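You operate a simulated robot arm through the tools that you are given. There is no shell and no other tool. Be economical: measure what you need, move in short steps, check, and stop when the job is done.

You are at the controls of a simulated robot arm. One attempt, no reset.

TASK
Seat the green-ring cup in bore two, set the block to eighty and stir the powder in once it steams.
Fine: stir till no grit shows; rod back in its block. Set down upright: stirring rod.

It is judged by the outcome, as a careful person would: the job done as asked, and still so three seconds after it is handed in. It fails if anything else is knocked over, pushed out of place, dropped, spilled or broken.

THE ROBOT
A 7-joint arm with a two-finger parallel gripper, fixed in place. Base frame: the origin is at the foot of the arm, x ahead of it, y to its left, z up; the work surface is at about z = 900. Units: mm, degrees, N and s.
With the tool pointing down near the work surface it reaches from about 300 to 680 mm from the base axis. Its first joint turns from -66.0 to 66.0 degrees. Payload 1.57 kg.
The tool frame sits at the grasp point between the pads (the TCP): z along the fingers, y along the line on which they close. The tips reach 30 mm beyond it. The gripper opens to 110 mm. The fingers are 24 mm wide and 12 mm thick; the gripper's body (48 by 112 mm) begins 78 mm behind the TCP.
Orientation is that of the tool frame in the base frame, as a unit quaternion [x, y, z, w]. With the fingers straight down and closing along the base's y, the tool's x points along the base's -x, its y along +y and its z along -z.

THE INTERFACE
- The arm moves only by the tool nudge_tool. Its argument "plan" is a list of rows, each a list of 7 numbers: the gripper command, from -1 (fully open) to 1 (shut), values between in proportion, then the shift along the base's x, y, z in units of 25 mm (1.0 is 25 mm), then the turn, a rotation vector about the base's x, y, z in units of 4 degrees (1.0 is 4 degrees). In form: [[jaw, x, y, z, rx, ry, rz], ...]. A call has 1 to 20 rows; each row shifts and turns the commanded pose from where the row before left it. A call with a number of a shift or a turn outside -1 to 1 is refused whole. A row lasts 0.2 s, in which the tool goes at most 50 mm and 8.6 degrees; a call with a longer step from one row to the next is refused whole, and so is a gripper value outside its range. A pose out of reach is approached as far as the arm can. The call stops where the force on the tool passes 90 N (or 10 N more than at its start, if that is more) or the arm is blocked; 0.2 s more then pass. The fingers move at their own pace (about 108 mm/s each) and stop on an object; they squeeze with about 38 N. The grip force told is the motor's: it shows also when the fingers shut on nothing. Time passes only in rows, and 0.2 s behind the last, so rows that do not move let the fingers close. It gives the time, the measured TCP pose, the force on the tool (base axes), the opening and the grip force at its end, in the units of the frame above (readings bear some noise), with the torque about the TCP (base axes, N m) and any sound that the robot's microphone picked up.
- Cameras (640 x 400 px; columns grow to the right, rows downward): "scene" is fixed at [182.1, -395.4, 1427.7]; the picture's right is [0.76, -0.65, 0.00], its down [-0.28, -0.33, -0.90] and it looks along [0.59, 0.68, -0.43] (base axes); focal length 300 px, centre (320, 200). "wrist" rides on the gripper at [70, 16, -141] in the tool frame; the picture's right is [-0.23, 0.97, 0.00], its down [-0.86, -0.20, -0.48] and it looks along [-0.47, -0.11, 0.88] (tool axes); focal length 222 px, centre (320, 200). There is no depth. A picture from a camera that has moved, and an enlarged one, comes with that camera's place and axes in the base frame and with its lens. The place of the scene camera against the robot may be out by one fixed shift of up to 18 mm in any direction.
- get_image(camera): a new picture of that camera. The clock stands still meanwhile.
- close_up(camera, box): a new picture of the part [left, top, right, bottom] of that camera's present view, enlarged. The clock stands still meanwhile.
- finish_job(): hands the job in; it is judged then, once.

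Work in short steps. Places have to be worked out from the pictures, the camera data and where the tool is seen: move nearer, look again, correct. Check each grasp and each placing, and mend what went wrong. You have 120 turns and 76 pictures in all, those below and enlarged ones among them. Open the gripper and draw the arm clear of the work before you hand the job in, unless the task says otherwise; then end with one line.

The tools are called after ">>>" by a JSON object that holds its "name" and its "arguments". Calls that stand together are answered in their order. nudge_tool: Moves the arm, as the interface text tells. Its arguments: {"type":"object","properties":{"plan":{"type":"array"}},"required":["plan"]} The other tools are called the same way: get_image (camera) takes a picture; close_up (camera, box) takes an enlarged picture of a part of a camera's view; finish_job () hands the job in.

At the start:

```text
time: 0.0
position: [359.4, 30.1, 1331.2]
tool_rot: [0.0, 1.0, -0.001, 0.0]
wrist_force: [-0.2, 0.3, 0.1]
wrist_torque: [-0.02, -0.03, -0.02]
opening: 110.0
gripper_force: 0.1
```

scene: 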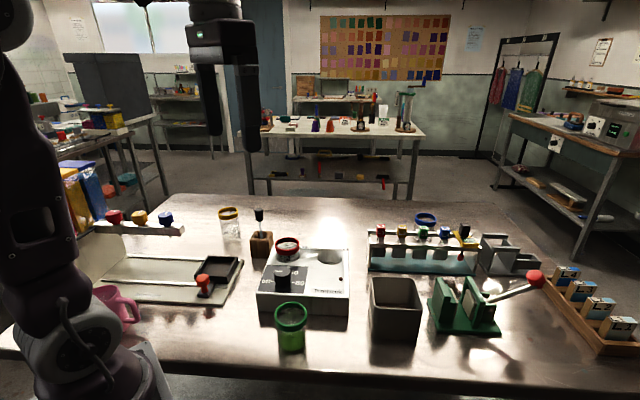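
wrist: 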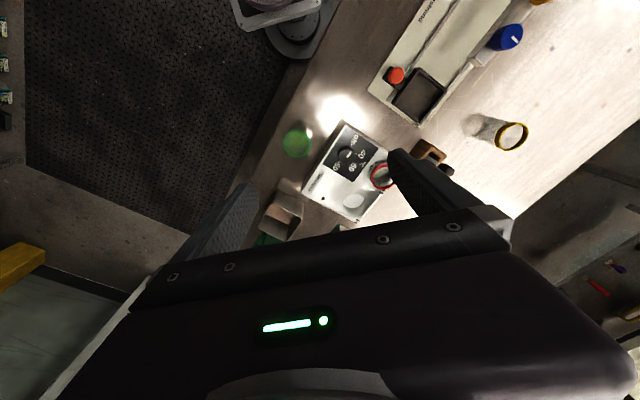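

I begin by looking closely at the heater block, green cup and rod holder.

>>> {"name": "close_up", "arguments": {"camera": "scene", "box": [210, 190, 370, 360]}}

>>> {"name": "close_up", "arguments": {"camera": "wrist", "box": [250, 80, 550, 260]}}

```text
2.35 times, centred on (290, 275) of scene
camera zoom: at [182.1, -395.4, 1427.7], right [0.76, -0.65, 0.0], down [-0.28, -0.33, -0.9], along [0.59, 0.68, -0.43], focal length 707 px, centre (391, 24)
```

zoom: 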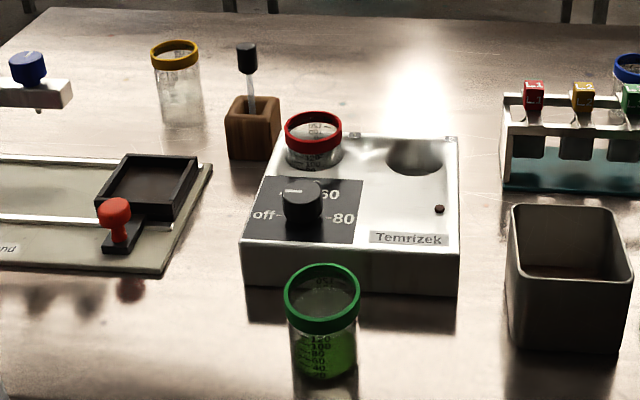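

```text
2.13 times, centred on (400, 170) of wrist
camera zoom: at [289.2, 46.2, 1472.5], right [0.23, 0.97, 0.0], down [0.86, -0.2, 0.48], along [0.47, -0.11, -0.88], focal length 474 px, centre (149, 264)
```

zoom: 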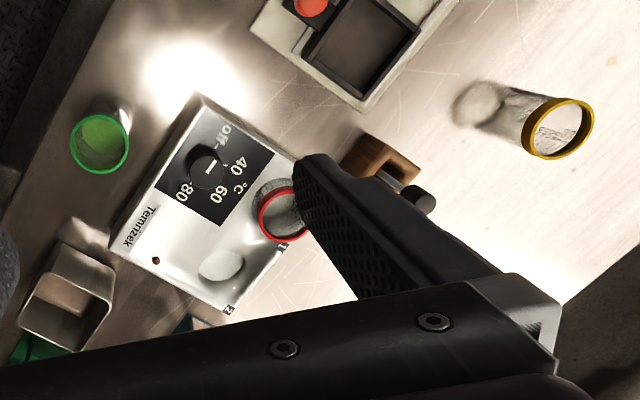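

The empty bore carries the "2" label, the red cup sits in bore 1, and the knob points at off. I'll lower the arm for a closer look.

>>> {"name": "nudge_tool", "arguments": {"plan": [[-1, 0, -0.5, -1, 0, 0, 0], [-1, 0, -0.5, -1, 0, 0, 0], [-1, 0, -0.5, -1, 0, 0, 0], [-1, 0, -0.5, -1, 0, 0, 0], [-1, 0, -0.5, -1, 0, 0, 0], [-1, 0, 0, -1, 0, 0, 0], [-1, 0, 0, 0, 0, 0, 0]]}}

>>> {"name": "get_image", "arguments": {"camera": "wrist"}}

```text
time: 1.6
position: [358.6, -30.7, 1181.8]
tool_rot: [0.0, 1.0, 0.0, -0.001]
wrist_force: [-0.5, 1.0, -0.2]
wrist_torque: [0.01, -0.05, 0.03]
opening: 110.0
gripper_force: 0.0
```

```text
71 pictures are left
camera wrist: at [289.1, -15.8, 1323.4], right [0.23, 0.97, 0.0], down [0.86, -0.2, 0.48], along [0.47, -0.11, -0.88], focal length 222 px, centre (320, 200)
```

wrist: 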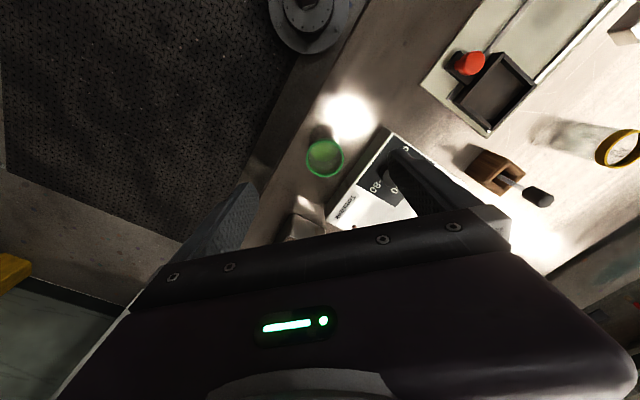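

Two rays put the green ring at about (405,-36,955). Next I move above and beyond the heater block to see it in the clear upper half of the wrist view.

>>> {"name": "nudge_tool", "arguments": {"plan": [[-1, 1, 0.6, 0.2, 0, 0, 0], [-1, 1, 0.6, 0.2, 0, 0, 0], [-1, 1, 0.6, 0.2, 0, 0, 0], [-1, 1, 0.6, 0.2, 0, 0, 0], [-1, 1, 0.6, 0.2, 0, 0, 0], [-1, 1, 0.6, 0.2, 0, 0, 0], [-1, 1, 0.6, 0.2, 0, 0, 0], [-1, 1, 0.6, 0, 0, 0, 0], [-1, 0, 0, 0, 0, 0, 0]]}}

>>> {"name": "get_image", "arguments": {"camera": "wrist"}}

>>> {"name": "close_up", "arguments": {"camera": "wrist", "box": [160, 0, 480, 200]}}

```text
time: 3.6
position: [559.7, 87.6, 1215.1]
tool_rot: [0.0, 1.0, 0.0, 0.001]
wrist_force: [-0.1, 0.5, -1.2]
wrist_torque: [-0.01, 0.03, 0.01]
opening: 109.9
gripper_force: 0.1
```

```text
70 pictures are left
camera wrist: at [489.7, 103.2, 1356.8], right [0.23, 0.97, 0.0], down [0.86, -0.2, 0.48], along [0.47, -0.11, -0.88], focal length 222 px, centre (320, 200)
```

wrist: 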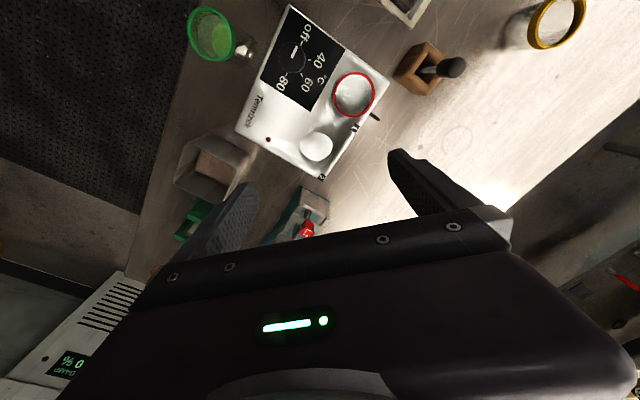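

```text
2.00 times, centred on (320, 100) of wrist
camera zoom: at [489.7, 103.2, 1356.8], right [0.23, 0.97, 0.0], down [0.86, -0.2, 0.48], along [0.47, -0.11, -0.88], focal length 444 px, centre (320, 400)
```

zoom: 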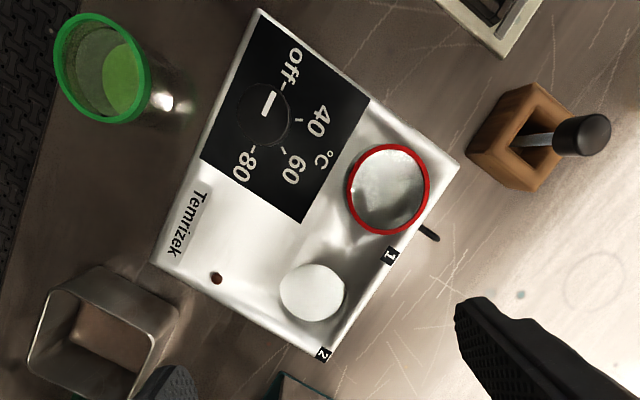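

Block layout is clear: long axis runs along about (0.71,-0.70), and bore 2 is near (597,71). I move above the green cup, turning the tool -45° so the jaws close square to the block.

>>> {"name": "nudge_tool", "arguments": {"plan": [[-0.6, -0.5, -0.4, -0.4, 0, 0, -0.9375], [-0.6, -0.5, -0.4, -0.4, 0, 0, -0.9375], [-0.6, -0.5, -0.4, -0.4, 0, 0, -0.9375], [-0.6, -0.5, -0.4, -0.4, 0, 0, -0.9375], [-0.6, -0.5, -0.4, -0.4, 0, 0, -0.9375], [-0.6, -0.5, -0.4, -0.4, 0, 0, -0.9375], [-0.6, -0.5, -0.4, -0.4, 0, 0, -0.9375], [-0.6, -0.5, -0.4, -0.4, 0, 0, -0.9375], [-0.6, -0.5, -0.4, -0.4, 0, 0, -0.9375], [-0.6, -0.5, -0.4, -0.4, 0, 0, -0.9375], [-0.6, -0.6, -0.48, -0.4, 0, 0, -0.9375], [-0.6, -0.6, -0.48, -0.4, 0, 0, -0.9375], [-0.6, 0, 0, 0, 0, 0, 0]]}}

>>> {"name": "get_image", "arguments": {"camera": "wrist"}}

>>> {"name": "get_image", "arguments": {"camera": "scene"}}

```text
time: 6.4
position: [402.8, -35.0, 1095.2]
tool_rot: [0.383, 0.924, 0.0, 0.0]
wrist_force: [0.1, -0.3, -0.1]
wrist_torque: [-0.03, -0.03, 0.02]
opening: 88.0
gripper_force: 0.1
```

```text
68 pictures are left
camera wrist: at [365.2, 24.9, 1237.7], right [0.85, 0.53, 0.0], down [0.46, -0.75, 0.48], along [0.25, -0.41, -0.88], focal length 222 px, centre (320, 200)
```

wrist: 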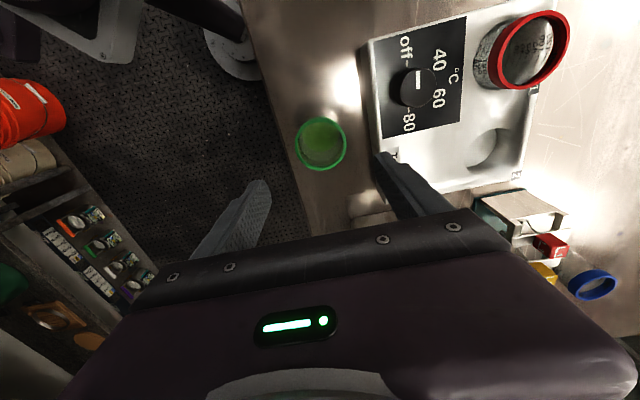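

```text
67 pictures are left
```

scene: 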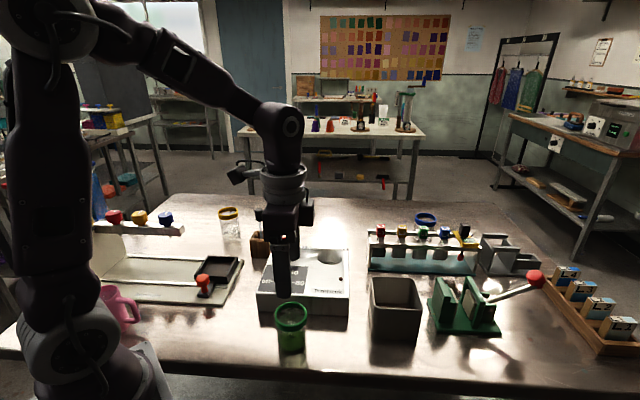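

Ring centre re-measured at (403,-37) almost exactly below the tool. I descend to about z=952 with the jaws 88 mm open, which leaves clearance from the block.

>>> {"name": "nudge_tool", "arguments": {"plan": [[-0.6, 0, -0.08, -0.96, 0, 0, 0], [-0.6, 0, 0, -0.96, 0, 0, 0], [-0.6, 0, 0, -0.96, 0, 0, 0], [-0.6, 0, 0, -0.96, 0, 0, 0], [-0.6, 0, 0, -0.96, 0, 0, 0], [-0.6, 0, 0, -0.5, 0, 0, 0], [-0.6, 0, 0, 0, 0, 0, 0]]}}

>>> {"name": "get_image", "arguments": {"camera": "wrist"}}

>>> {"name": "close_up", "arguments": {"camera": "scene", "box": [210, 230, 370, 360]}}

```text
time: 8.0
position: [404.5, -37.3, 964.6]
tool_rot: [0.383, 0.924, 0.0, -0.001]
wrist_force: [0.8, -0.1, 0.9]
wrist_torque: [-0.01, 0.0, -0.02]
opening: 87.9
gripper_force: 0.1
```

```text
66 pictures are left
camera wrist: at [365.7, 23.0, 1105.9], right [0.85, 0.53, 0.0], down [0.46, -0.75, 0.48], along [0.25, -0.41, -0.88], focal length 222 px, centre (320, 200)
```

wrist: 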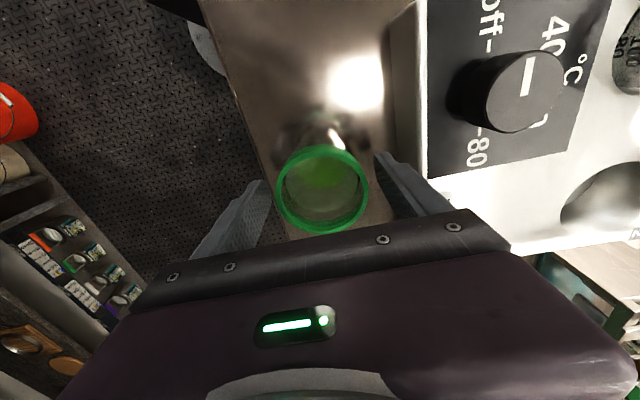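

```text
3.08 times, centred on (290, 295) of scene
camera zoom: at [182.1, -395.4, 1427.7], right [0.76, -0.65, 0.0], down [-0.28, -0.33, -0.9], along [0.59, 0.68, -0.43], focal length 924 px, centre (412, -92)
```

zoom: 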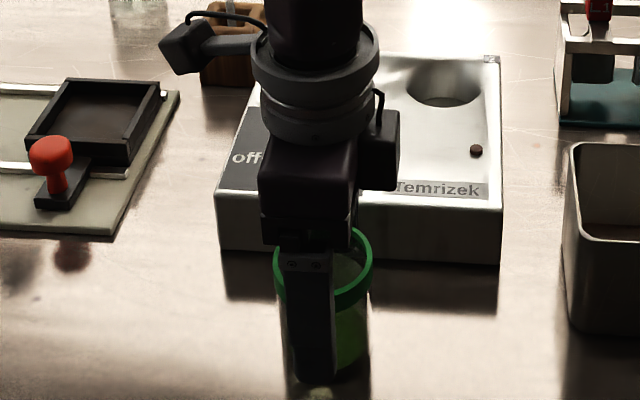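

Ring is centred between the jaws at z≈963. I raise by 9 mm so the tips stay clear of the block top later, then close.

>>> {"name": "nudge_tool", "arguments": {"plan": [[-0.6, -0.03, 0.03, 0.36, 0, 0, 0], [-0.2, 0, 0, 0, 0, 0, 0], [1, 0, 0, 0, 0, 0, 0], [1, 0, 0, 0, 0, 0, 0], [1, 0, 0, 0, 0, 0, 0]]}}

>>> {"name": "nudge_tool", "arguments": {"plan": [[1, 0, 0, 0.5, 0, 0, 0], [1, 0, 0, 0.8, 0, 0, 0], [1, 0, 0, 0, 0, 0, 0]]}}

>>> {"name": "close_up", "arguments": {"camera": "scene", "box": [210, 230, 370, 360]}}

>>> {"name": "get_image", "arguments": {"camera": "wrist"}}

```text
time: 9.2
position: [405.1, -37.1, 973.0]
tool_rot: [0.383, 0.924, -0.001, 0.0]
wrist_force: [0.7, 0.3, 3.7]
wrist_torque: [-0.02, 0.02, -0.03]
opening: 56.7
gripper_force: 38.1
```

```text
time: 10.0
position: [401.9, -36.9, 1004.4]
tool_rot: [0.384, 0.923, 0.0, 0.0]
wrist_force: [0.0, -0.6, -1.5]
wrist_torque: [-0.02, -0.01, 0.03]
opening: 56.8
gripper_force: 38.5
```

```text
3.08 times, centred on (290, 295) of scene
camera zoom: at [182.1, -395.4, 1427.7], right [0.76, -0.65, 0.0], down [-0.28, -0.33, -0.9], along [0.59, 0.68, -0.43], focal length 924 px, centre (412, -92)
```

zoom: 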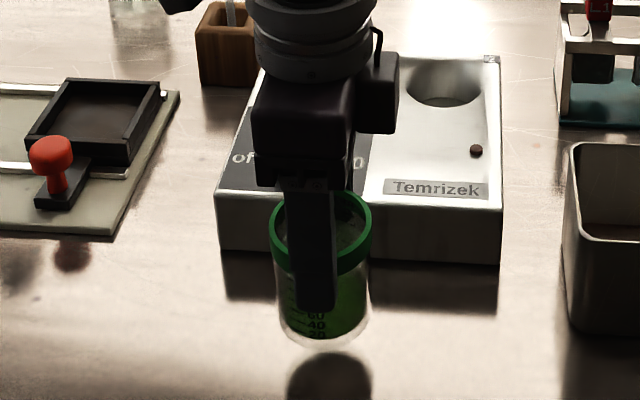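

```text
63 pictures are left
camera wrist: at [365.3, 22.8, 1146.7], right [0.85, 0.53, 0.0], down [0.46, -0.75, 0.48], along [0.25, -0.41, -0.88], focal length 222 px, centre (320, 200)
```

wrist: 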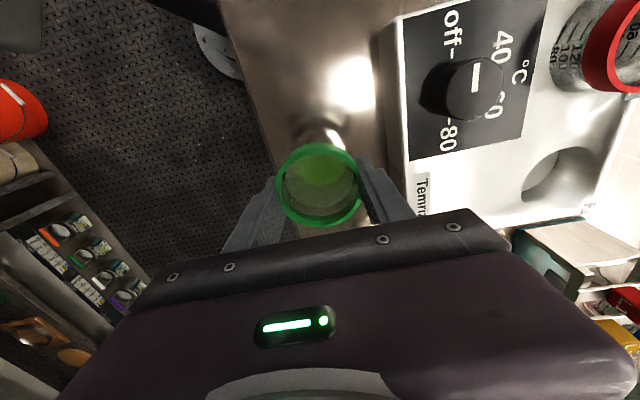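

The cup is held upright and off the table. I lift it well clear and carry it past bore 2 to view the bore unobstructed behind the cup.

>>> {"name": "nudge_tool", "arguments": {"plan": [[1, 0, 0, 0.6, 0, 0, 0], [1, 0, 0, 0.9, 0, 0, 0], [1, 0, 0, 0.9, 0, 0, 0], [1, 0.3, 0.1, 0.9, 0, 0, 0], [1, 0.7, 0.2, 0.5, 0, 0, 0], [1, 0.7, 0.2, 0, 0, 0, 0], [1, 0.7, 0.2, 0, 0, 0, 0], [1, 0.7, 0.2, 0, 0, 0, 0], [1, 0.7, 0.2, 0, 0, 0, 0], [1, 0.7, 0.2, 0, 0, 0, 0], [1, 0.7, 0.2, 0, 0, 0, 0], [1, 0.7, 0.2, 0, 0, 0, 0], [1, 0.7, 0.2, 0, 0, 0, 0], [1, 0.7, 0.2, 0, 0, 0, 0], [1, 0.7, 0.2, 0, 0, 0, 0], [1, 0.5, 0.1, 0, 0, 0, 0], [1, 0.3, 0, 0, 0, 0, 0], [1, 0, 0, 0, 0, 0, 0]]}}

>>> {"name": "get_image", "arguments": {"camera": "wrist"}}

>>> {"name": "get_image", "arguments": {"camera": "scene"}}

```text
time: 13.8
position: [623.0, 22.5, 1099.8]
tool_rot: [0.382, 0.924, -0.001, 0.0]
wrist_force: [0.0, -0.6, -2.3]
wrist_torque: [0.01, 0.02, 0.06]
opening: 56.6
gripper_force: 37.9
```

```text
62 pictures are left
camera wrist: at [584.7, 82.0, 1241.4], right [0.85, 0.53, 0.0], down [0.46, -0.75, 0.48], along [0.25, -0.41, -0.88], focal length 222 px, centre (320, 200)
```

wrist: 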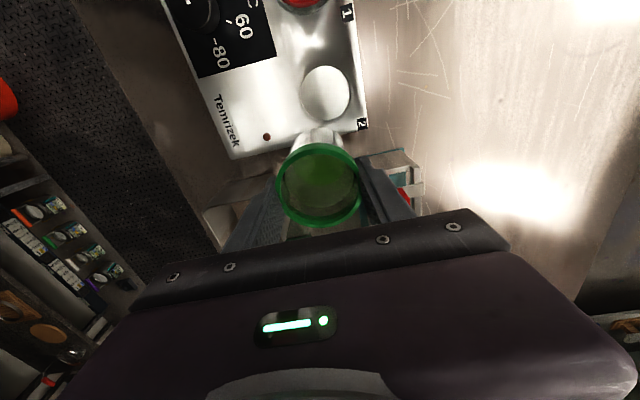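

```text
61 pictures are left
```

scene: 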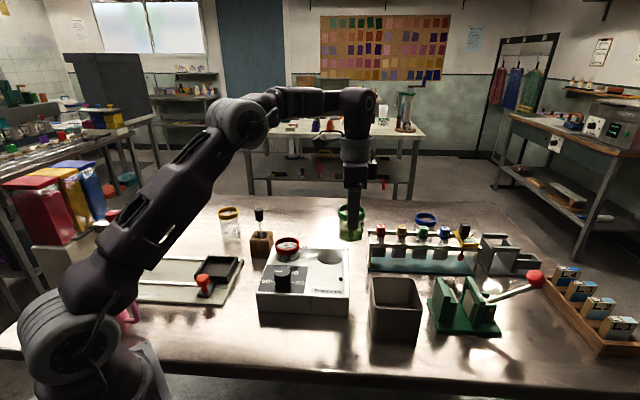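

Bore 2 measured at (597.5,72); correcting with the cup's seen offset in hand gives a TCP target of about (600,72). I move over it and come down until the cup base is just above the block.

>>> {"name": "nudge_tool", "arguments": {"plan": [[1, -0.2, 0.4, 0, 0, 0, 0], [1, -0.25, 0.52, 0, 0, 0, 0], [1, -0.25, 0.52, 0, 0, 0, 0], [1, -0.246, 0.546, 0, 0, 0, 0], [1, 0, 0, -0.6, 0, 0, 0], [1, 0, 0, -0.8, 0, 0, 0], [1, 0, 0, -0.8, 0, 0, 0], [1, 0, 0, 0, 0, 0, 0]]}}

>>> {"name": "get_image", "arguments": {"camera": "wrist"}}

>>> {"name": "close_up", "arguments": {"camera": "scene", "box": [260, 200, 380, 320]}}

```text
time: 15.6
position: [600.7, 72.3, 1045.0]
tool_rot: [0.383, 0.924, 0.0, 0.0]
wrist_force: [0.1, 0.0, -2.2]
wrist_torque: [0.0, 0.01, 0.01]
opening: 56.7
gripper_force: 37.6
```

```text
60 pictures are left
camera wrist: at [562.7, 133.4, 1186.7], right [0.85, 0.53, 0.0], down [0.46, -0.75, 0.48], along [0.25, -0.41, -0.88], focal length 222 px, centre (320, 200)
```

wrist: 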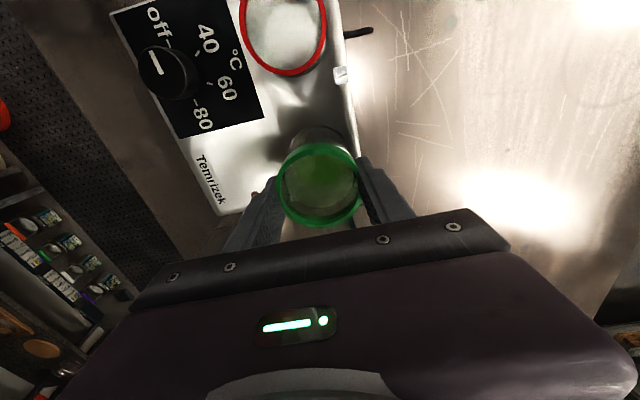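

```text
3.33 times, centred on (320, 260) of scene
camera zoom: at [182.1, -395.4, 1427.7], right [0.76, -0.65, 0.0], down [-0.28, -0.33, -0.9], along [0.59, 0.68, -0.43], focal length 1001 px, centre (320, 0)
```

zoom: 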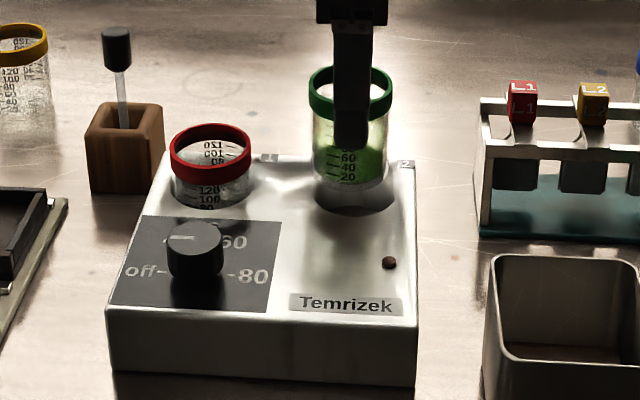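

The cup looks close to over the bore; I zoom in to compare the edges.

>>> {"name": "close_up", "arguments": {"camera": "scene", "box": [305, 215, 355, 270]}}

>>> {"name": "close_up", "arguments": {"camera": "wrist", "box": [240, 90, 400, 190]}}

```text
7.27 times, centred on (330, 242) of scene
camera zoom: at [182.1, -395.4, 1427.7], right [0.76, -0.65, 0.0], down [-0.28, -0.33, -0.9], along [0.59, 0.68, -0.43], focal length 2184 px, centre (247, -109)
```

zoom: 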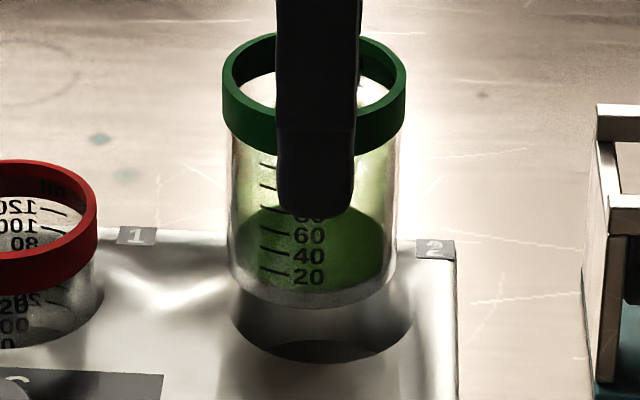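

```text
4.00 times, centred on (320, 140) of wrist
camera zoom: at [562.7, 133.4, 1186.7], right [0.85, 0.53, 0.0], down [0.46, -0.75, 0.48], along [0.25, -0.41, -0.88], focal length 888 px, centre (320, 440)
```

zoom: 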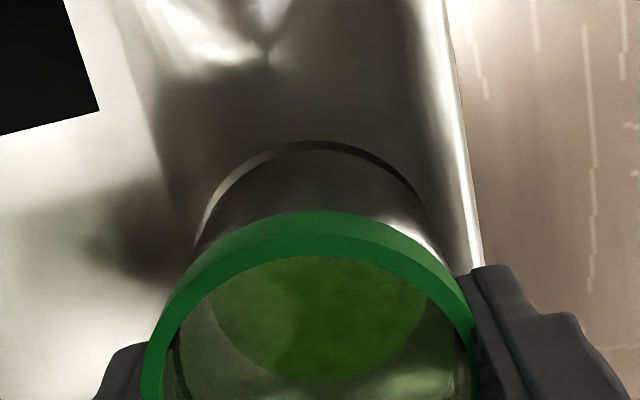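

The scene view says the cup must shift about 3 mm toward image right, and the wrist view agrees. I correct by (+1.8,-2.7) and lower slightly.

>>> {"name": "nudge_tool", "arguments": {"plan": [[1, 0.072, -0.108, 0, 0, 0, 0], [1, 0, 0, -0.4, 0, 0, 0], [1, 0, 0, -0.4, 0, 0, 0], [1, 0, 0, 0, 0, 0, 0]]}}

>>> {"name": "close_up", "arguments": {"camera": "scene", "box": [305, 215, 355, 270]}}

```text
time: 16.6
position: [602.3, 69.8, 1024.2]
tool_rot: [0.383, 0.924, 0.0, 0.0]
wrist_force: [-0.4, 0.3, -2.2]
wrist_torque: [-0.02, 0.0, 0.02]
opening: 56.6
gripper_force: 37.9
```

```text
7.27 times, centred on (330, 242) of scene
camera zoom: at [182.1, -395.4, 1427.7], right [0.76, -0.65, 0.0], down [-0.28, -0.33, -0.9], along [0.59, 0.68, -0.43], focal length 2184 px, centre (247, -109)
```

zoom: 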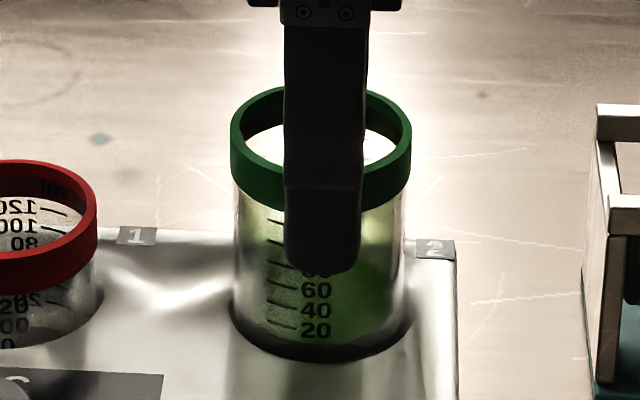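

Cup and bore now line up in the scene view. I lower gently in small steps and watch the force.

>>> {"name": "nudge_tool", "arguments": {"plan": [[1, 0, 0, -0.2, 0, 0, 0], [1, 0, 0, -0.2, 0, 0, 0], [1, 0, 0, 0, 0, 0, 0]]}}

>>> {"name": "nudge_tool", "arguments": {"plan": [[1, 0, 0, -0.2, 0, 0, 0], [1, 0, 0, -0.2, 0, 0, 0], [1, 0, 0, 0, 0, 0, 0]]}}

>>> {"name": "close_up", "arguments": {"camera": "scene", "box": [285, 215, 355, 270]}}

```text
time: 17.4
position: [601.6, 71.4, 1013.9]
tool_rot: [0.383, 0.924, 0.0, 0.001]
wrist_force: [0.2, -0.2, -2.6]
wrist_torque: [0.02, -0.01, -0.03]
opening: 56.8
gripper_force: 37.6
```

```text
time: 18.2
position: [602.6, 70.0, 1005.7]
tool_rot: [0.383, 0.924, 0.001, 0.0]
wrist_force: [-0.6, 0.3, -3.0]
wrist_torque: [0.03, 0.01, 0.0]
opening: 56.5
gripper_force: 37.7
```

```text
7.27 times, centred on (320, 242) of scene
camera zoom: at [182.1, -395.4, 1427.7], right [0.76, -0.65, 0.0], down [-0.28, -0.33, -0.9], along [0.59, 0.68, -0.43], focal length 2184 px, centre (320, -109)
```

zoom: 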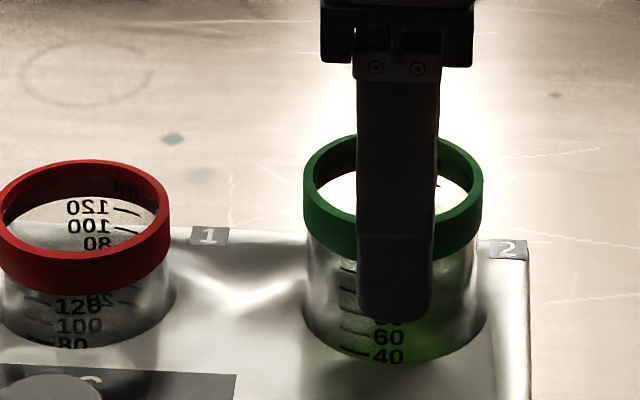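

Cup is entering cleanly; graduations suggest about 15 mm more. Continuing gently.

>>> {"name": "nudge_tool", "arguments": {"plan": [[1, 0, 0, -0.2, 0, 0, 0], [1, 0, 0, -0.2, 0, 0, 0], [1, 0, 0, 0, 0, 0, 0]]}}

>>> {"name": "nudge_tool", "arguments": {"plan": [[1, 0, 0, -0.1, 0, 0, 0], [1, 0, 0, -0.1, 0, 0, 0], [1, 0, 0, 0, 0, 0, 0]]}}

>>> {"name": "close_up", "arguments": {"camera": "scene", "box": [285, 215, 355, 270]}}

```text
time: 19.0
position: [600.8, 69.3, 994.7]
tool_rot: [0.383, 0.924, 0.0, 0.0]
wrist_force: [-0.5, -0.3, -2.4]
wrist_torque: [0.03, -0.02, 0.01]
opening: 56.7
gripper_force: 38.0
```

```text
time: 19.8
position: [602.3, 69.2, 989.7]
tool_rot: [0.383, 0.924, 0.0, -0.001]
wrist_force: [-0.6, -0.3, -3.4]
wrist_torque: [0.03, -0.01, -0.02]
opening: 56.6
gripper_force: 37.8
```

```text
7.27 times, centred on (320, 242) of scene
camera zoom: at [182.1, -395.4, 1427.7], right [0.76, -0.65, 0.0], down [-0.28, -0.33, -0.9], along [0.59, 0.68, -0.43], focal length 2184 px, centre (320, -109)
```

zoom: 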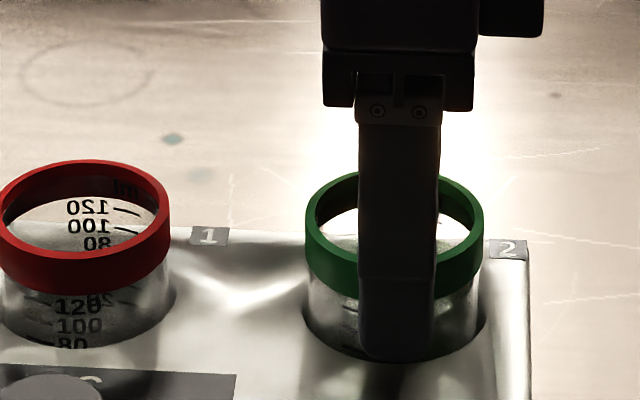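

Green ring is now nearly level with the seated red one, and no contact force yet. I inch down 1 mm at a time.

>>> {"name": "nudge_tool", "arguments": {"plan": [[1, 0, 0, -0.04, 0, 0, 0], [1, 0, 0, 0, 0, 0, 0]]}}

>>> {"name": "nudge_tool", "arguments": {"plan": [[1, 0, 0, -0.04, 0, 0, 0], [1, 0, 0, 0, 0, 0, 0]]}}

>>> {"name": "nudge_tool", "arguments": {"plan": [[1, 0, 0, -0.04, 0, 0, 0], [1, 0, 0, 0, 0, 0, 0]]}}

```text
time: 20.4
position: [602.7, 68.5, 988.6]
tool_rot: [0.383, 0.924, 0.0, 0.0]
wrist_force: [0.2, 0.4, -2.9]
wrist_torque: [0.02, 0.02, 0.0]
opening: 56.8
gripper_force: 37.8
```

```text
time: 21.0
position: [601.3, 69.2, 987.4]
tool_rot: [0.384, 0.923, 0.0, 0.001]
wrist_force: [-0.6, 0.4, -2.1]
wrist_torque: [0.03, 0.0, -0.01]
opening: 56.7
gripper_force: 38.4
```

```text
time: 21.6
position: [601.1, 70.5, 986.9]
tool_rot: [0.383, 0.924, -0.001, 0.001]
wrist_force: [-0.3, -2.7, 8.0]
wrist_torque: [-0.16, 0.35, 0.08]
opening: 56.6
gripper_force: 38.3
```

Contact at z≈987 (force now +8 N): the cup is on the bore floor. I release and rise.

>>> {"name": "nudge_tool", "arguments": {"plan": [[0.0, 0, 0, 0, 0, 0, 0], [-0.5, 0, 0, 0, 0, 0, 0], [-0.5, 0, 0, 0, 0, 0, 0], [-0.5, 0, 0, 0.6, 0, 0, 0], [-0.5, 0, 0, 1, 0, 0, 0], [-0.5, 0, 0, 1, 0, 0, 0], [-0.5, 0, 0, 1, 0, 0, 0], [-0.5, 0, 0, 1, 0, 0, 0], [-0.5, 0, 0, 0, 0, 0, 0]]}}

>>> {"name": "close_up", "arguments": {"camera": "scene", "box": [240, 205, 360, 310]}}

>>> {"name": "get_image", "arguments": {"camera": "wrist"}}

```text
time: 23.6
position: [601.1, 69.7, 1101.7]
tool_rot: [0.383, 0.924, 0.0, 0.0]
wrist_force: [0.3, 0.0, 0.2]
wrist_torque: [0.0, 0.0, 0.01]
opening: 82.3
gripper_force: 0.1
```

```text
3.81 times, centred on (300, 258) of scene
camera zoom: at [182.1, -395.4, 1427.7], right [0.76, -0.65, 0.0], down [-0.28, -0.33, -0.9], along [0.59, 0.68, -0.43], focal length 1144 px, centre (396, -19)
```

zoom: 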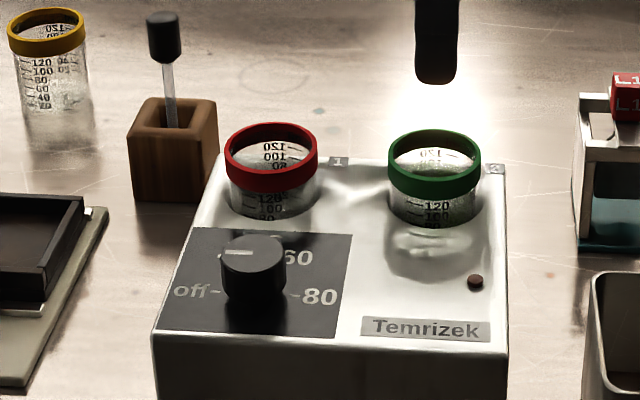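

```text
52 pictures are left
camera wrist: at [563.5, 131.0, 1243.6], right [0.85, 0.53, 0.0], down [0.46, -0.75, 0.48], along [0.25, -0.41, -0.88], focal length 222 px, centre (320, 200)
```

wrist: 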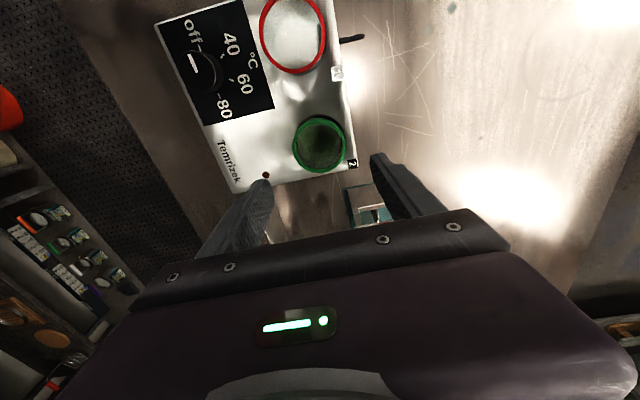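

Green cup is seated level in bore 2. Next I position the camera directly over the dial to read tick angles and the knob position.

>>> {"name": "nudge_tool", "arguments": {"plan": [[-0.5, -0.8, -0.55, 0, 0, 0, 0], [-0.5, -0.8, -0.55, 0, 0, 0, 0], [-0.5, -0.8, -0.55, 0, 0, 0, 0], [-0.5, -0.8, -0.55, 0, 0, 0, 0], [-0.5, -0.8, -0.55, 0, 0, 0, 0], [-0.5, 0, 0, 0, 0, 0, 0]]}}

>>> {"name": "close_up", "arguments": {"camera": "wrist", "box": [240, 0, 480, 150]}}

```text
time: 25.0
position: [502.4, 0.7, 1102.7]
tool_rot: [0.383, 0.924, 0.0, -0.001]
wrist_force: [-0.2, -0.1, 0.4]
wrist_torque: [0.01, 0.02, -0.02]
opening: 82.3
gripper_force: 0.2
```

```text
2.67 times, centred on (360, 75) of wrist
camera zoom: at [463.3, 61.2, 1243.0], right [0.85, 0.53, 0.0], down [0.46, -0.75, 0.48], along [0.25, -0.41, -0.88], focal length 592 px, centre (213, 533)
```

zoom: 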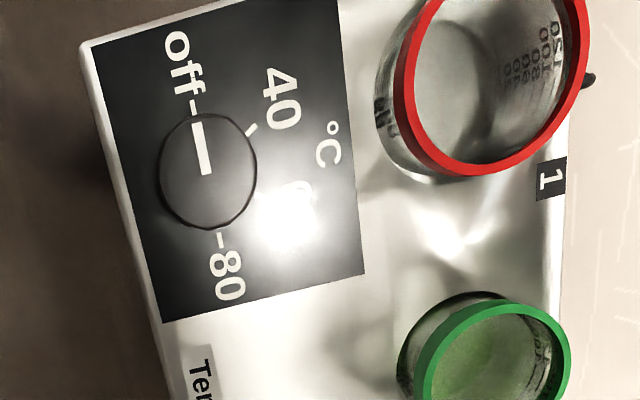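

Ticks sit 60° apart: off→80 is 180° clockwise from above, about the knob axis at (454,71). I pre-rotate the tool +90° and move over the knob to leave room for the turn.

>>> {"name": "nudge_tool", "arguments": {"plan": [[-0.13, -0.3, 0.45, 0, 0, 0, 1], [-0.13, -0.3, 0.45, 0, 0, 0, 1], [-0.13, -0.3, 0.45, 0, 0, 0, 1], [-0.13, -0.3, 0.45, 0, 0, 0, 1], [-0.13, -0.3, 0.45, 0, 0, 0, 1], [-0.13, -0.3, 0.45, 0, 0, 0, 1], [-0.13, -0.104, 0.13, 0, 0, 0, 1], [-0.13, 0, 0, 0, 0, 0, 1], [-0.13, 0, 0, 0, 0, 0, 1], [-0.13, 0, 0, 0, 0, 0, 1], [-0.13, 0, 0, 0, 0, 0, 1], [-0.13, 0, 0, 0, 0, 0, 1], [-0.13, 0, 0, 0, 0, 0, 1], [-0.13, 0, 0, 0, 0, 0, 1], [-0.13, 0, 0, 0, 0, 0, 1], [-0.13, 0, 0, 0, 0, 0, 1], [-0.13, 0, 0, 0, 0, 0, 1], [-0.13, 0, 0, 0, 0, 0, 1], [-0.13, 0, 0, 0, 0, 0, 1], [-0.13, 0, 0, 0, 0, 0, 1]]}}

>>> {"name": "nudge_tool", "arguments": {"plan": [[-0.13, 0, 0, -0.8, 0, 0, 1], [-0.13, 0, 0, -0.8, 0, 0, 1], [-0.13, 0, 0, -0.8, 0, 0, 0.5], [-0.13, 0, 0, -0.8, 0, 0, 0], [-0.13, 0, 0, 0, 0, 0, 0]]}}

>>> {"name": "get_image", "arguments": {"camera": "wrist"}}

>>> {"name": "close_up", "arguments": {"camera": "scene", "box": [240, 205, 360, 310]}}

```text
time: 29.2
position: [454.1, 71.6, 1100.6]
tool_rot: [-0.301, 0.954, 0.0, 0.001]
wrist_force: [-0.2, -0.3, 0.8]
wrist_torque: [0.0, 0.02, -0.01]
opening: 62.0
gripper_force: 0.0
```

```text
time: 30.4
position: [454.5, 70.6, 1020.8]
tool_rot: [-0.383, 0.924, 0.0, 0.0]
wrist_force: [-0.3, 0.0, 0.0]
wrist_torque: [0.01, 0.02, 0.01]
opening: 62.0
gripper_force: 0.1
```

```text
50 pictures are left
camera wrist: at [392.5, 32.1, 1162.5], right [-0.53, 0.85, 0.0], down [0.75, 0.46, 0.48], along [0.41, 0.25, -0.88], focal length 222 px, centre (320, 200)
```

wrist: 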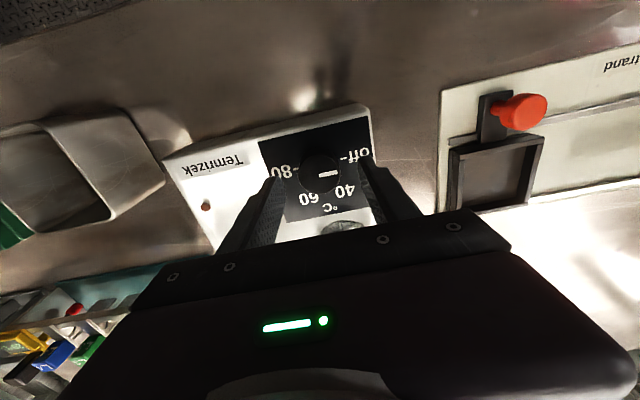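

```text
3.81 times, centred on (300, 258) of scene
camera zoom: at [182.1, -395.4, 1427.7], right [0.76, -0.65, 0.0], down [-0.28, -0.33, -0.9], along [0.59, 0.68, -0.43], focal length 1144 px, centre (396, -19)
```

zoom: 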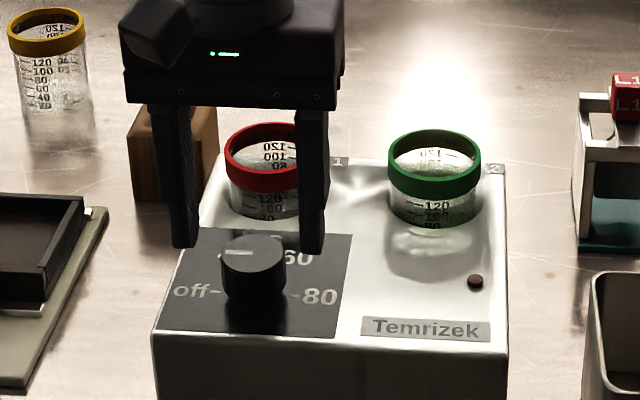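

Jaws straddle the knob. I lower to about z=983 and close.

>>> {"name": "nudge_tool", "arguments": {"plan": [[-0.13, 0.04, 0, -0.8, 0, 0, 0], [-0.13, 0, 0, -0.77, 0, 0, 0], [-0.13, 0, 0, 0, 0, 0, 0], [1, 0, 0, 0, 0, 0, 0], [1, 0, 0, 0, 0, 0, 0], [1, 0, 0, 0, 0, 0, 0]]}}

>>> {"name": "close_up", "arguments": {"camera": "scene", "box": [240, 205, 360, 310]}}

```text
time: 31.8
position: [457.1, 72.2, 983.6]
tool_rot: [-0.384, 0.923, -0.001, 0.004]
wrist_force: [-0.1, 9.4, 73.4]
wrist_torque: [0.72, 2.06, -0.06]
opening: 36.8
gripper_force: 43.3
```

```text
3.81 times, centred on (300, 258) of scene
camera zoom: at [181.0, -395.3, 1427.9], right [0.76, -0.65, 0.0], down [-0.28, -0.33, -0.9], along [0.59, 0.68, -0.43], focal length 1144 px, centre (396, -19)
```

zoom: 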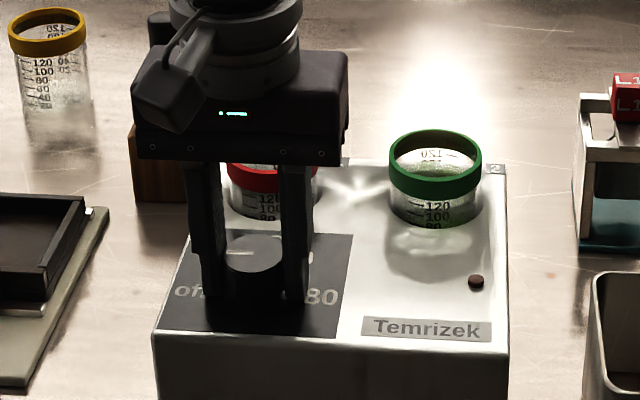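

The fingertips press on the block top (73 N), so it lies at about z≈955. I loosen, rise 6 mm, and re-grip.

>>> {"name": "nudge_tool", "arguments": {"plan": [[0.1, 0, 0, 0.24, 0, 0, 0], [0.1, 0, 0, 0, 0, 0, 0], [1, 0, 0, 0, 0, 0, 0], [1, 0, 0, 0, 0, 0, 0], [1, 0, 0, 0, 0, 0, 0]]}}

```text
time: 33.0
position: [453.4, 70.0, 987.0]
tool_rot: [-0.383, 0.924, 0.0, -0.003]
wrist_force: [-7.2, -6.5, -30.4]
wrist_torque: [-0.15, -0.8, -0.03]
opening: 37.1
gripper_force: 43.2
```

A downward pull shows now; I wait a moment to see whether it settles.

>>> {"name": "nudge_tool", "arguments": {"plan": [[0, 0, 0, 0, 0, 0, 0], [0, 0, 0, 0, 0, 0, 0], [0, 0, 0, 0, 0, 0, 0]]}}

>>> {"name": "nudge_tool", "arguments": {"plan": [[1, 0, 0, 0, 0, 0, 0], [1, 0, 0, 0, 0, 0, 0], [1, 0, 0, 0, 0, 0, 0]]}}

```text
time: 33.8
position: [456.4, 70.6, 987.5]
tool_rot: [-0.383, 0.924, 0.0, 0.001]
wrist_force: [0.3, -0.2, -0.1]
wrist_torque: [0.0, 0.0, 0.0]
opening: 55.0
gripper_force: 0.0
```

```text
time: 34.6
position: [455.1, 71.0, 988.6]
tool_rot: [-0.382, 0.924, 0.0, 0.0]
wrist_force: [-2.7, 4.5, 1.8]
wrist_torque: [0.13, 0.14, 0.0]
opening: 36.9
gripper_force: 42.6
```

Clean grip now. I turn clockwise 60° first and check.

>>> {"name": "nudge_tool", "arguments": {"plan": [[1, 0, 0, 0, 0, 0, -1], [1, 0, 0, 0, 0, 0, -1], [1, 0, 0, 0, 0, 0, -1], [1, 0, 0, 0, 0, 0, -1], [1, 0, 0, 0, 0, 0, -1], [1, 0, 0, 0, 0, 0, -1], [1, 0, 0, 0, 0, 0, -1], [1, 0, 0, 0, 0, 0, -1], [1, 0, 0, 0, 0, 0, -1], [1, 0, 0, 0, 0, 0, -1], [1, 0, 0, 0, 0, 0, -1], [1, 0, 0, 0, 0, 0, -1], [1, 0, 0, 0, 0, 0, -1], [1, 0, 0, 0, 0, 0, -1], [1, 0, 0, 0, 0, 0, -1], [1, 0, 0, 0, 0, 0, 0]]}}

>>> {"name": "get_image", "arguments": {"camera": "wrist"}}

```text
time: 38.0
position: [455.5, 70.7, 987.1]
tool_rot: [0.131, 0.991, 0.0, 0.0]
wrist_force: [18.4, -15.5, -34.7]
wrist_torque: [-0.16, -0.9, 0.01]
opening: 37.1
gripper_force: 44.0
```

```text
47 pictures are left
camera wrist: at [392.2, 103.9, 1129.9], right [0.47, 0.88, 0.0], down [0.77, -0.41, 0.48], along [0.42, -0.23, -0.88], focal length 222 px, centre (320, 200)
```

wrist: 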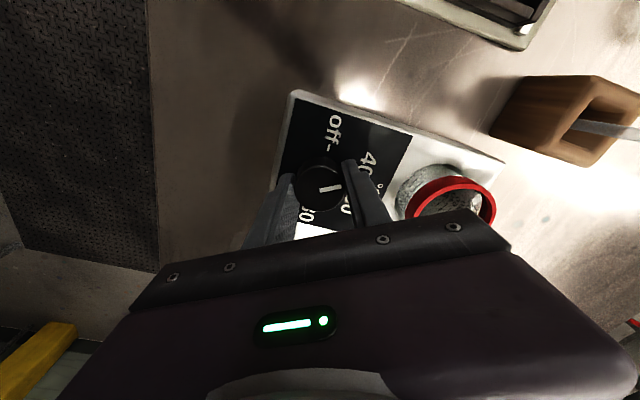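

The knob turns with the jaws, though some side load has built up. I release and re-grip to relax it, then turn further.

>>> {"name": "nudge_tool", "arguments": {"plan": [[0.1, 0, 0, 0, 0, 0, 0], [0.1, 0, 0, 0, 0, 0, 0], [1, 0.03, -0.02, 0, 0, 0, 0], [1, 0, 0, 0, 0, 0, 0], [1, 0, 0, 0, 0, 0, 0]]}}

>>> {"name": "nudge_tool", "arguments": {"plan": [[1, 0, 0, 0, 0, 0, -1], [1, 0, 0, 0, 0, 0, -1], [1, 0, 0, 0, 0, 0, -1], [1, 0, 0, 0, 0, 0, -1], [1, 0, 0, 0, 0, 0, -1], [1, 0, 0, 0, 0, 0, -1], [1, 0, 0, 0, 0, 0, -1], [1, 0, 0, 0, 0, 0, -1], [1, 0, 0, 0, 0, 0, -1], [1, 0, 0, 0, 0, 0, -1], [1, 0, 0, 0, 0, 0, 0]]}}

```text
time: 39.2
position: [453.7, 70.5, 988.9]
tool_rot: [0.13, 0.992, -0.001, -0.001]
wrist_force: [-16.5, 0.4, 23.0]
wrist_torque: [0.39, 1.28, 0.02]
opening: 36.7
gripper_force: 43.2
```

```text
time: 41.6
position: [453.9, 71.8, 987.9]
tool_rot: [0.462, 0.887, 0.001, 0.001]
wrist_force: [-18.0, 10.2, 39.5]
wrist_torque: [-0.04, 0.44, -0.01]
opening: 36.9
gripper_force: 43.7
```

100° done, tool following well. I relax the grip again and turn the next 40°.

>>> {"name": "nudge_tool", "arguments": {"plan": [[0.1, 0, 0, 0, 0, 0, 0], [0.1, 0, 0, 0, 0, 0, 0], [0.1, 0, 0, 0, 0, 0, 0], [1, 0, 0, 0, 0, 0, 0], [1, 0, 0, 0, 0, 0, 0], [1, 0, 0, 0, 0, 0, 0]]}}

>>> {"name": "nudge_tool", "arguments": {"plan": [[1, 0, 0, 0, 0, 0, -1], [1, 0, 0, 0, 0, 0, -1], [1, 0, 0, 0, 0, 0, -1], [1, 0, 0, 0, 0, 0, -1], [1, 0, 0, 0, 0, 0, -1], [1, 0, 0, 0, 0, 0, -1], [1, 0, 0, 0, 0, 0, -1], [1, 0, 0, 0, 0, 0, -1], [1, 0, 0, 0, 0, 0, -1], [1, 0, 0, 0, 0, 0, -1], [1, 0, 0, 0, 0, 0, 0]]}}

>>> {"name": "get_image", "arguments": {"camera": "wrist"}}

```text
time: 43.0
position: [454.7, 71.3, 987.7]
tool_rot: [0.462, 0.887, 0.0, 0.0]
wrist_force: [-1.4, -3.0, -6.2]
wrist_torque: [-0.39, -0.56, 0.01]
opening: 36.8
gripper_force: 43.1
```

```text
time: 45.4
position: [455.8, 70.1, 988.9]
tool_rot: [0.738, 0.675, -0.002, 0.0]
wrist_force: [-12.8, -5.7, -41.7]
wrist_torque: [-0.21, -0.35, -0.05]
opening: 37.0
gripper_force: 43.3
```

```text
46 pictures are left
camera wrist: at [477.7, 138.0, 1129.9], right [0.95, -0.31, 0.0], down [-0.27, -0.83, 0.48], along [-0.15, -0.46, -0.88], focal length 222 px, centre (320, 200)
```

wrist: 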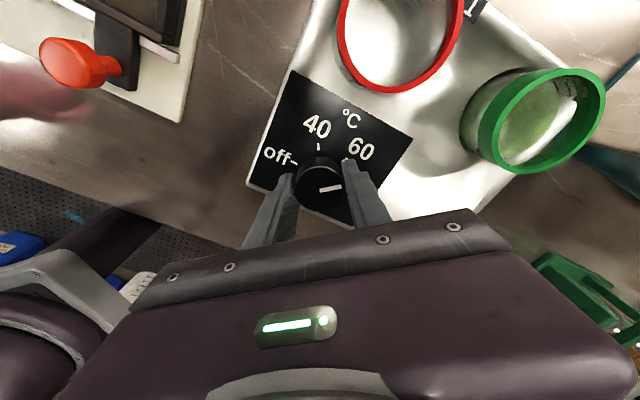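

140° done and the pointer is past 60. I relax and do the last 40°.

>>> {"name": "nudge_tool", "arguments": {"plan": [[0.1, 0, 0, 0, 0, 0, 0], [0.1, 0, 0, 0, 0, 0, 0], [0.1, 0, 0, 0, 0, 0, 0], [1, 0, 0, 0, 0, 0, 0], [1, 0, 0, 0, 0, 0, 0], [1, 0, 0, 0, 0, 0, 0]]}}

>>> {"name": "nudge_tool", "arguments": {"plan": [[1, 0, 0, 0, 0, 0, -1], [1, 0, 0, 0, 0, 0, -1], [1, 0, 0, 0, 0, 0, -1], [1, 0, 0, 0, 0, 0, -1], [1, 0, 0, 0, 0, 0, -1], [1, 0, 0, 0, 0, 0, -1], [1, 0, 0, 0, 0, 0, -1], [1, 0, 0, 0, 0, 0, -1], [1, 0, 0, 0, 0, 0, -1], [1, 0, 0, 0, 0, 0, -1], [1, 0, 0, 0, 0, 0, 0]]}}

>>> {"name": "nudge_tool", "arguments": {"plan": [[0, 0, 0, 0, 0, 0, 0], [-0.1, 0, 0, 0, 0, 0, 0], [-0.1, 0, 0, 0.8, 0, 0, 0], [-0.1, 0, 0, 1, 0, 0, 0], [-0.1, 0, 0, 1, 0, 0, 0], [-0.1, 0, 0, 1, 0, 0, 0], [-0.1, 0, 0, 0, 0, 0, 0]]}}

>>> {"name": "get_image", "arguments": {"camera": "wrist"}}

>>> {"name": "close_up", "arguments": {"camera": "scene", "box": [240, 205, 360, 310]}}

```text
time: 46.8
position: [456.0, 71.6, 989.3]
tool_rot: [0.737, 0.676, 0.0, -0.001]
wrist_force: [-9.1, 1.7, 10.2]
wrist_torque: [0.33, 0.3, 0.0]
opening: 37.1
gripper_force: 43.4
```

```text
time: 49.2
position: [456.3, 71.2, 989.3]
tool_rot: [0.924, 0.383, 0.0, 0.0]
wrist_force: [-16.2, 5.0, 12.9]
wrist_torque: [-0.24, 0.49, 0.44]
opening: 36.8
gripper_force: 43.1
```

```text
time: 50.8
position: [456.3, 71.8, 1084.6]
tool_rot: [0.924, 0.383, 0.0, 0.0]
wrist_force: [0.5, 0.4, -0.3]
wrist_torque: [-0.02, 0.01, 0.03]
opening: 60.6
gripper_force: 0.2
```

```text
45 pictures are left
camera wrist: at [517.3, 108.2, 1226.2], right [0.53, -0.85, 0.0], down [-0.75, -0.46, 0.48], along [-0.41, -0.25, -0.88], focal length 222 px, centre (320, 200)
```

wrist: 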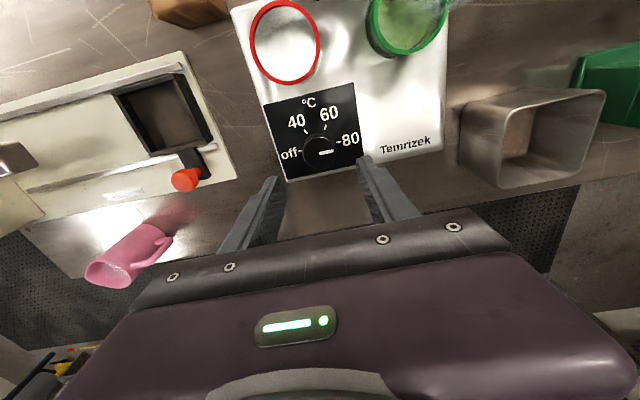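

```text
3.81 times, centred on (300, 258) of scene
camera zoom: at [182.1, -395.4, 1427.7], right [0.76, -0.65, 0.0], down [-0.28, -0.33, -0.9], along [0.59, 0.68, -0.43], focal length 1144 px, centre (396, -19)
```

zoom: 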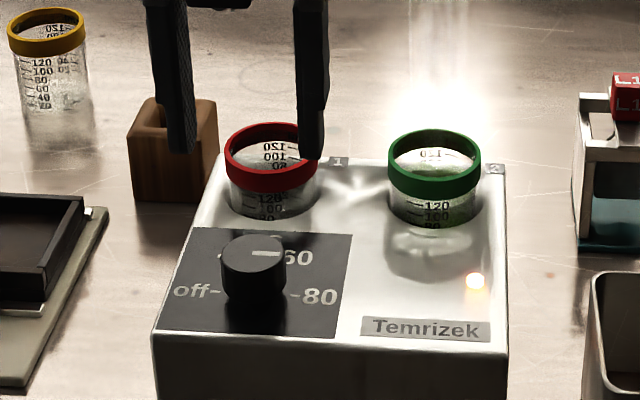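

Pointer at 80 and the lamp is lit; nothing moved. While it heats, I go to the rod, turning the tool back to -45° and viewing it from above.

>>> {"name": "nudge_tool", "arguments": {"plan": [[-0.1, 0.2, 0.28, 0.15, 0, 0, 1], [-0.1, 0.2, 0.28, 0.15, 0, 0, 1], [-0.1, 0.2, 0.28, 0.15, 0, 0, 1], [-0.1, 0.2, 0.28, 0.15, 0, 0, 1], [-0.1, 0.2, 0.28, 0.15, 0, 0, 1], [-0.1, 0.2, 0.28, 0.15, 0, 0, 1], [-0.1, 0.2, 0.28, 0.15, 0, 0, 1], [-0.1, 0.2, 0.28, 0.15, 0, 0, 1], [-0.1, 0.2, 0.28, 0.15, 0, 0, 1], [-0.1, 0.2, 0.28, 0.15, 0, 0, 1], [-0.1, 0.2, 0.28, 0.15, 0, 0, 1], [-0.1, 0.2, 0.28, 0.15, 0, 0, 1], [-0.1, 0.2, 0.28, 0.15, 0, 0, 1], [-0.1, 0.2, 0.28, 0.15, 0, 0, 1], [-0.1, 0.2, 0.28, 0.15, 0, 0, 1], [-0.1, 0.2, 0.28, 0.15, 0, 0, 1], [-0.1, 0.2, 0.28, 0.15, 0, 0, 1], [-0.1, 0.2, 0.28, 0.15, 0, 0, 1], [-0.1, 0.1, 0.24, 0.1, 0, 0, 1], [-0.1, 0, 0, 0, 0, 0, 1]]}}

>>> {"name": "nudge_tool", "arguments": {"plan": [[-0.1, 0, 0, 0, 0, 0, 1], [-0.1, 0, 0, 0, 0, 0, 1], [-0.1, 0, 0, 0, 0, 0, 0.5], [-0.1, 0, 0, 0, 0, 0, 0]]}}

>>> {"name": "get_image", "arguments": {"camera": "wrist"}}

>>> {"name": "get_image", "arguments": {"camera": "scene"}}

```text
time: 55.0
position: [548.8, 202.3, 1154.1]
tool_rot: [0.461, 0.887, 0.0, 0.0]
wrist_force: [0.7, -0.3, 0.2]
wrist_torque: [-0.01, -0.03, -0.02]
opening: 60.5
gripper_force: 0.1
```

```text
time: 56.0
position: [549.1, 202.5, 1154.9]
tool_rot: [0.381, 0.925, 0.0, 0.0]
wrist_force: [-0.3, 0.8, -0.2]
wrist_torque: [0.01, 0.01, -0.02]
opening: 60.6
gripper_force: 0.1
```

```text
43 pictures are left
camera wrist: at [510.4, 263.1, 1296.4], right [0.85, 0.53, 0.0], down [0.46, -0.75, 0.48], along [0.25, -0.41, -0.88], focal length 222 px, centre (320, 200)
```

wrist: 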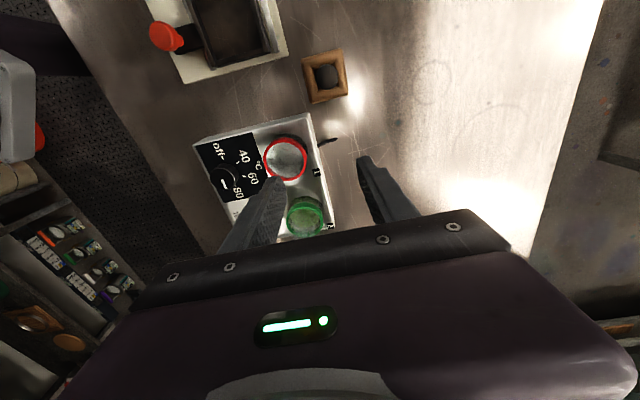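

```text
42 pictures are left
```

scene: 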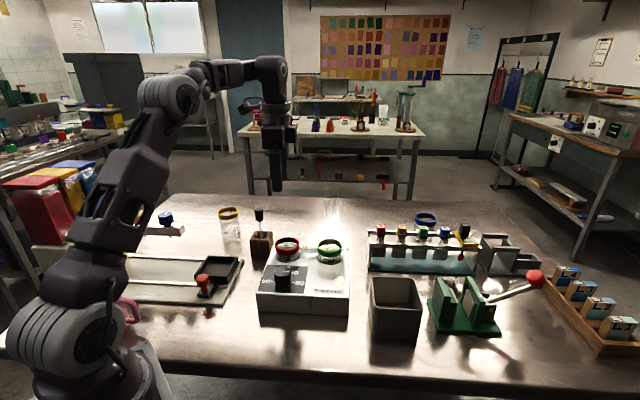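

>>> {"name": "close_up", "arguments": {"camera": "wrist", "box": [285, 35, 365, 115]}}

>>> {"name": "close_up", "arguments": {"camera": "scene", "box": [235, 195, 355, 300]}}

```text
5.00 times, centred on (325, 75) of wrist
camera zoom: at [510.4, 263.1, 1296.4], right [0.85, 0.53, 0.0], down [0.46, -0.75, 0.48], along [0.25, -0.41, -0.88], focal length 1111 px, centre (295, 825)
```

zoom: 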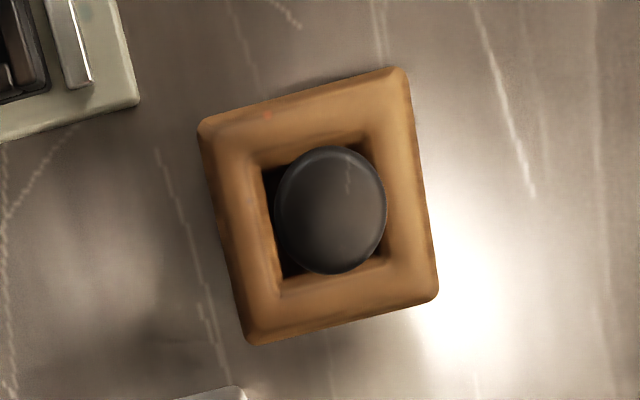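

```text
3.81 times, centred on (295, 248) of scene
camera zoom: at [182.1, -395.4, 1427.7], right [0.76, -0.65, 0.0], down [-0.28, -0.33, -0.9], along [0.59, 0.68, -0.43], focal length 1144 px, centre (415, 19)
```

zoom: 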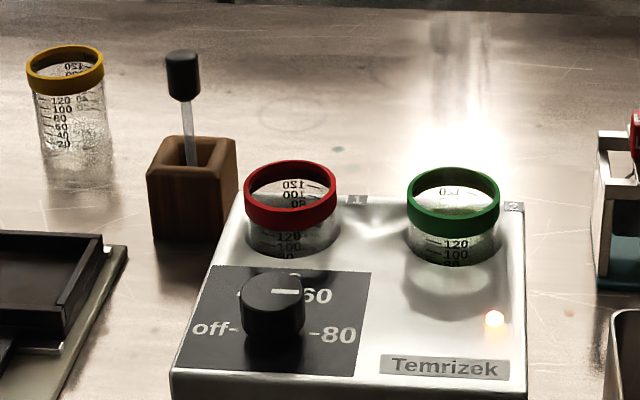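

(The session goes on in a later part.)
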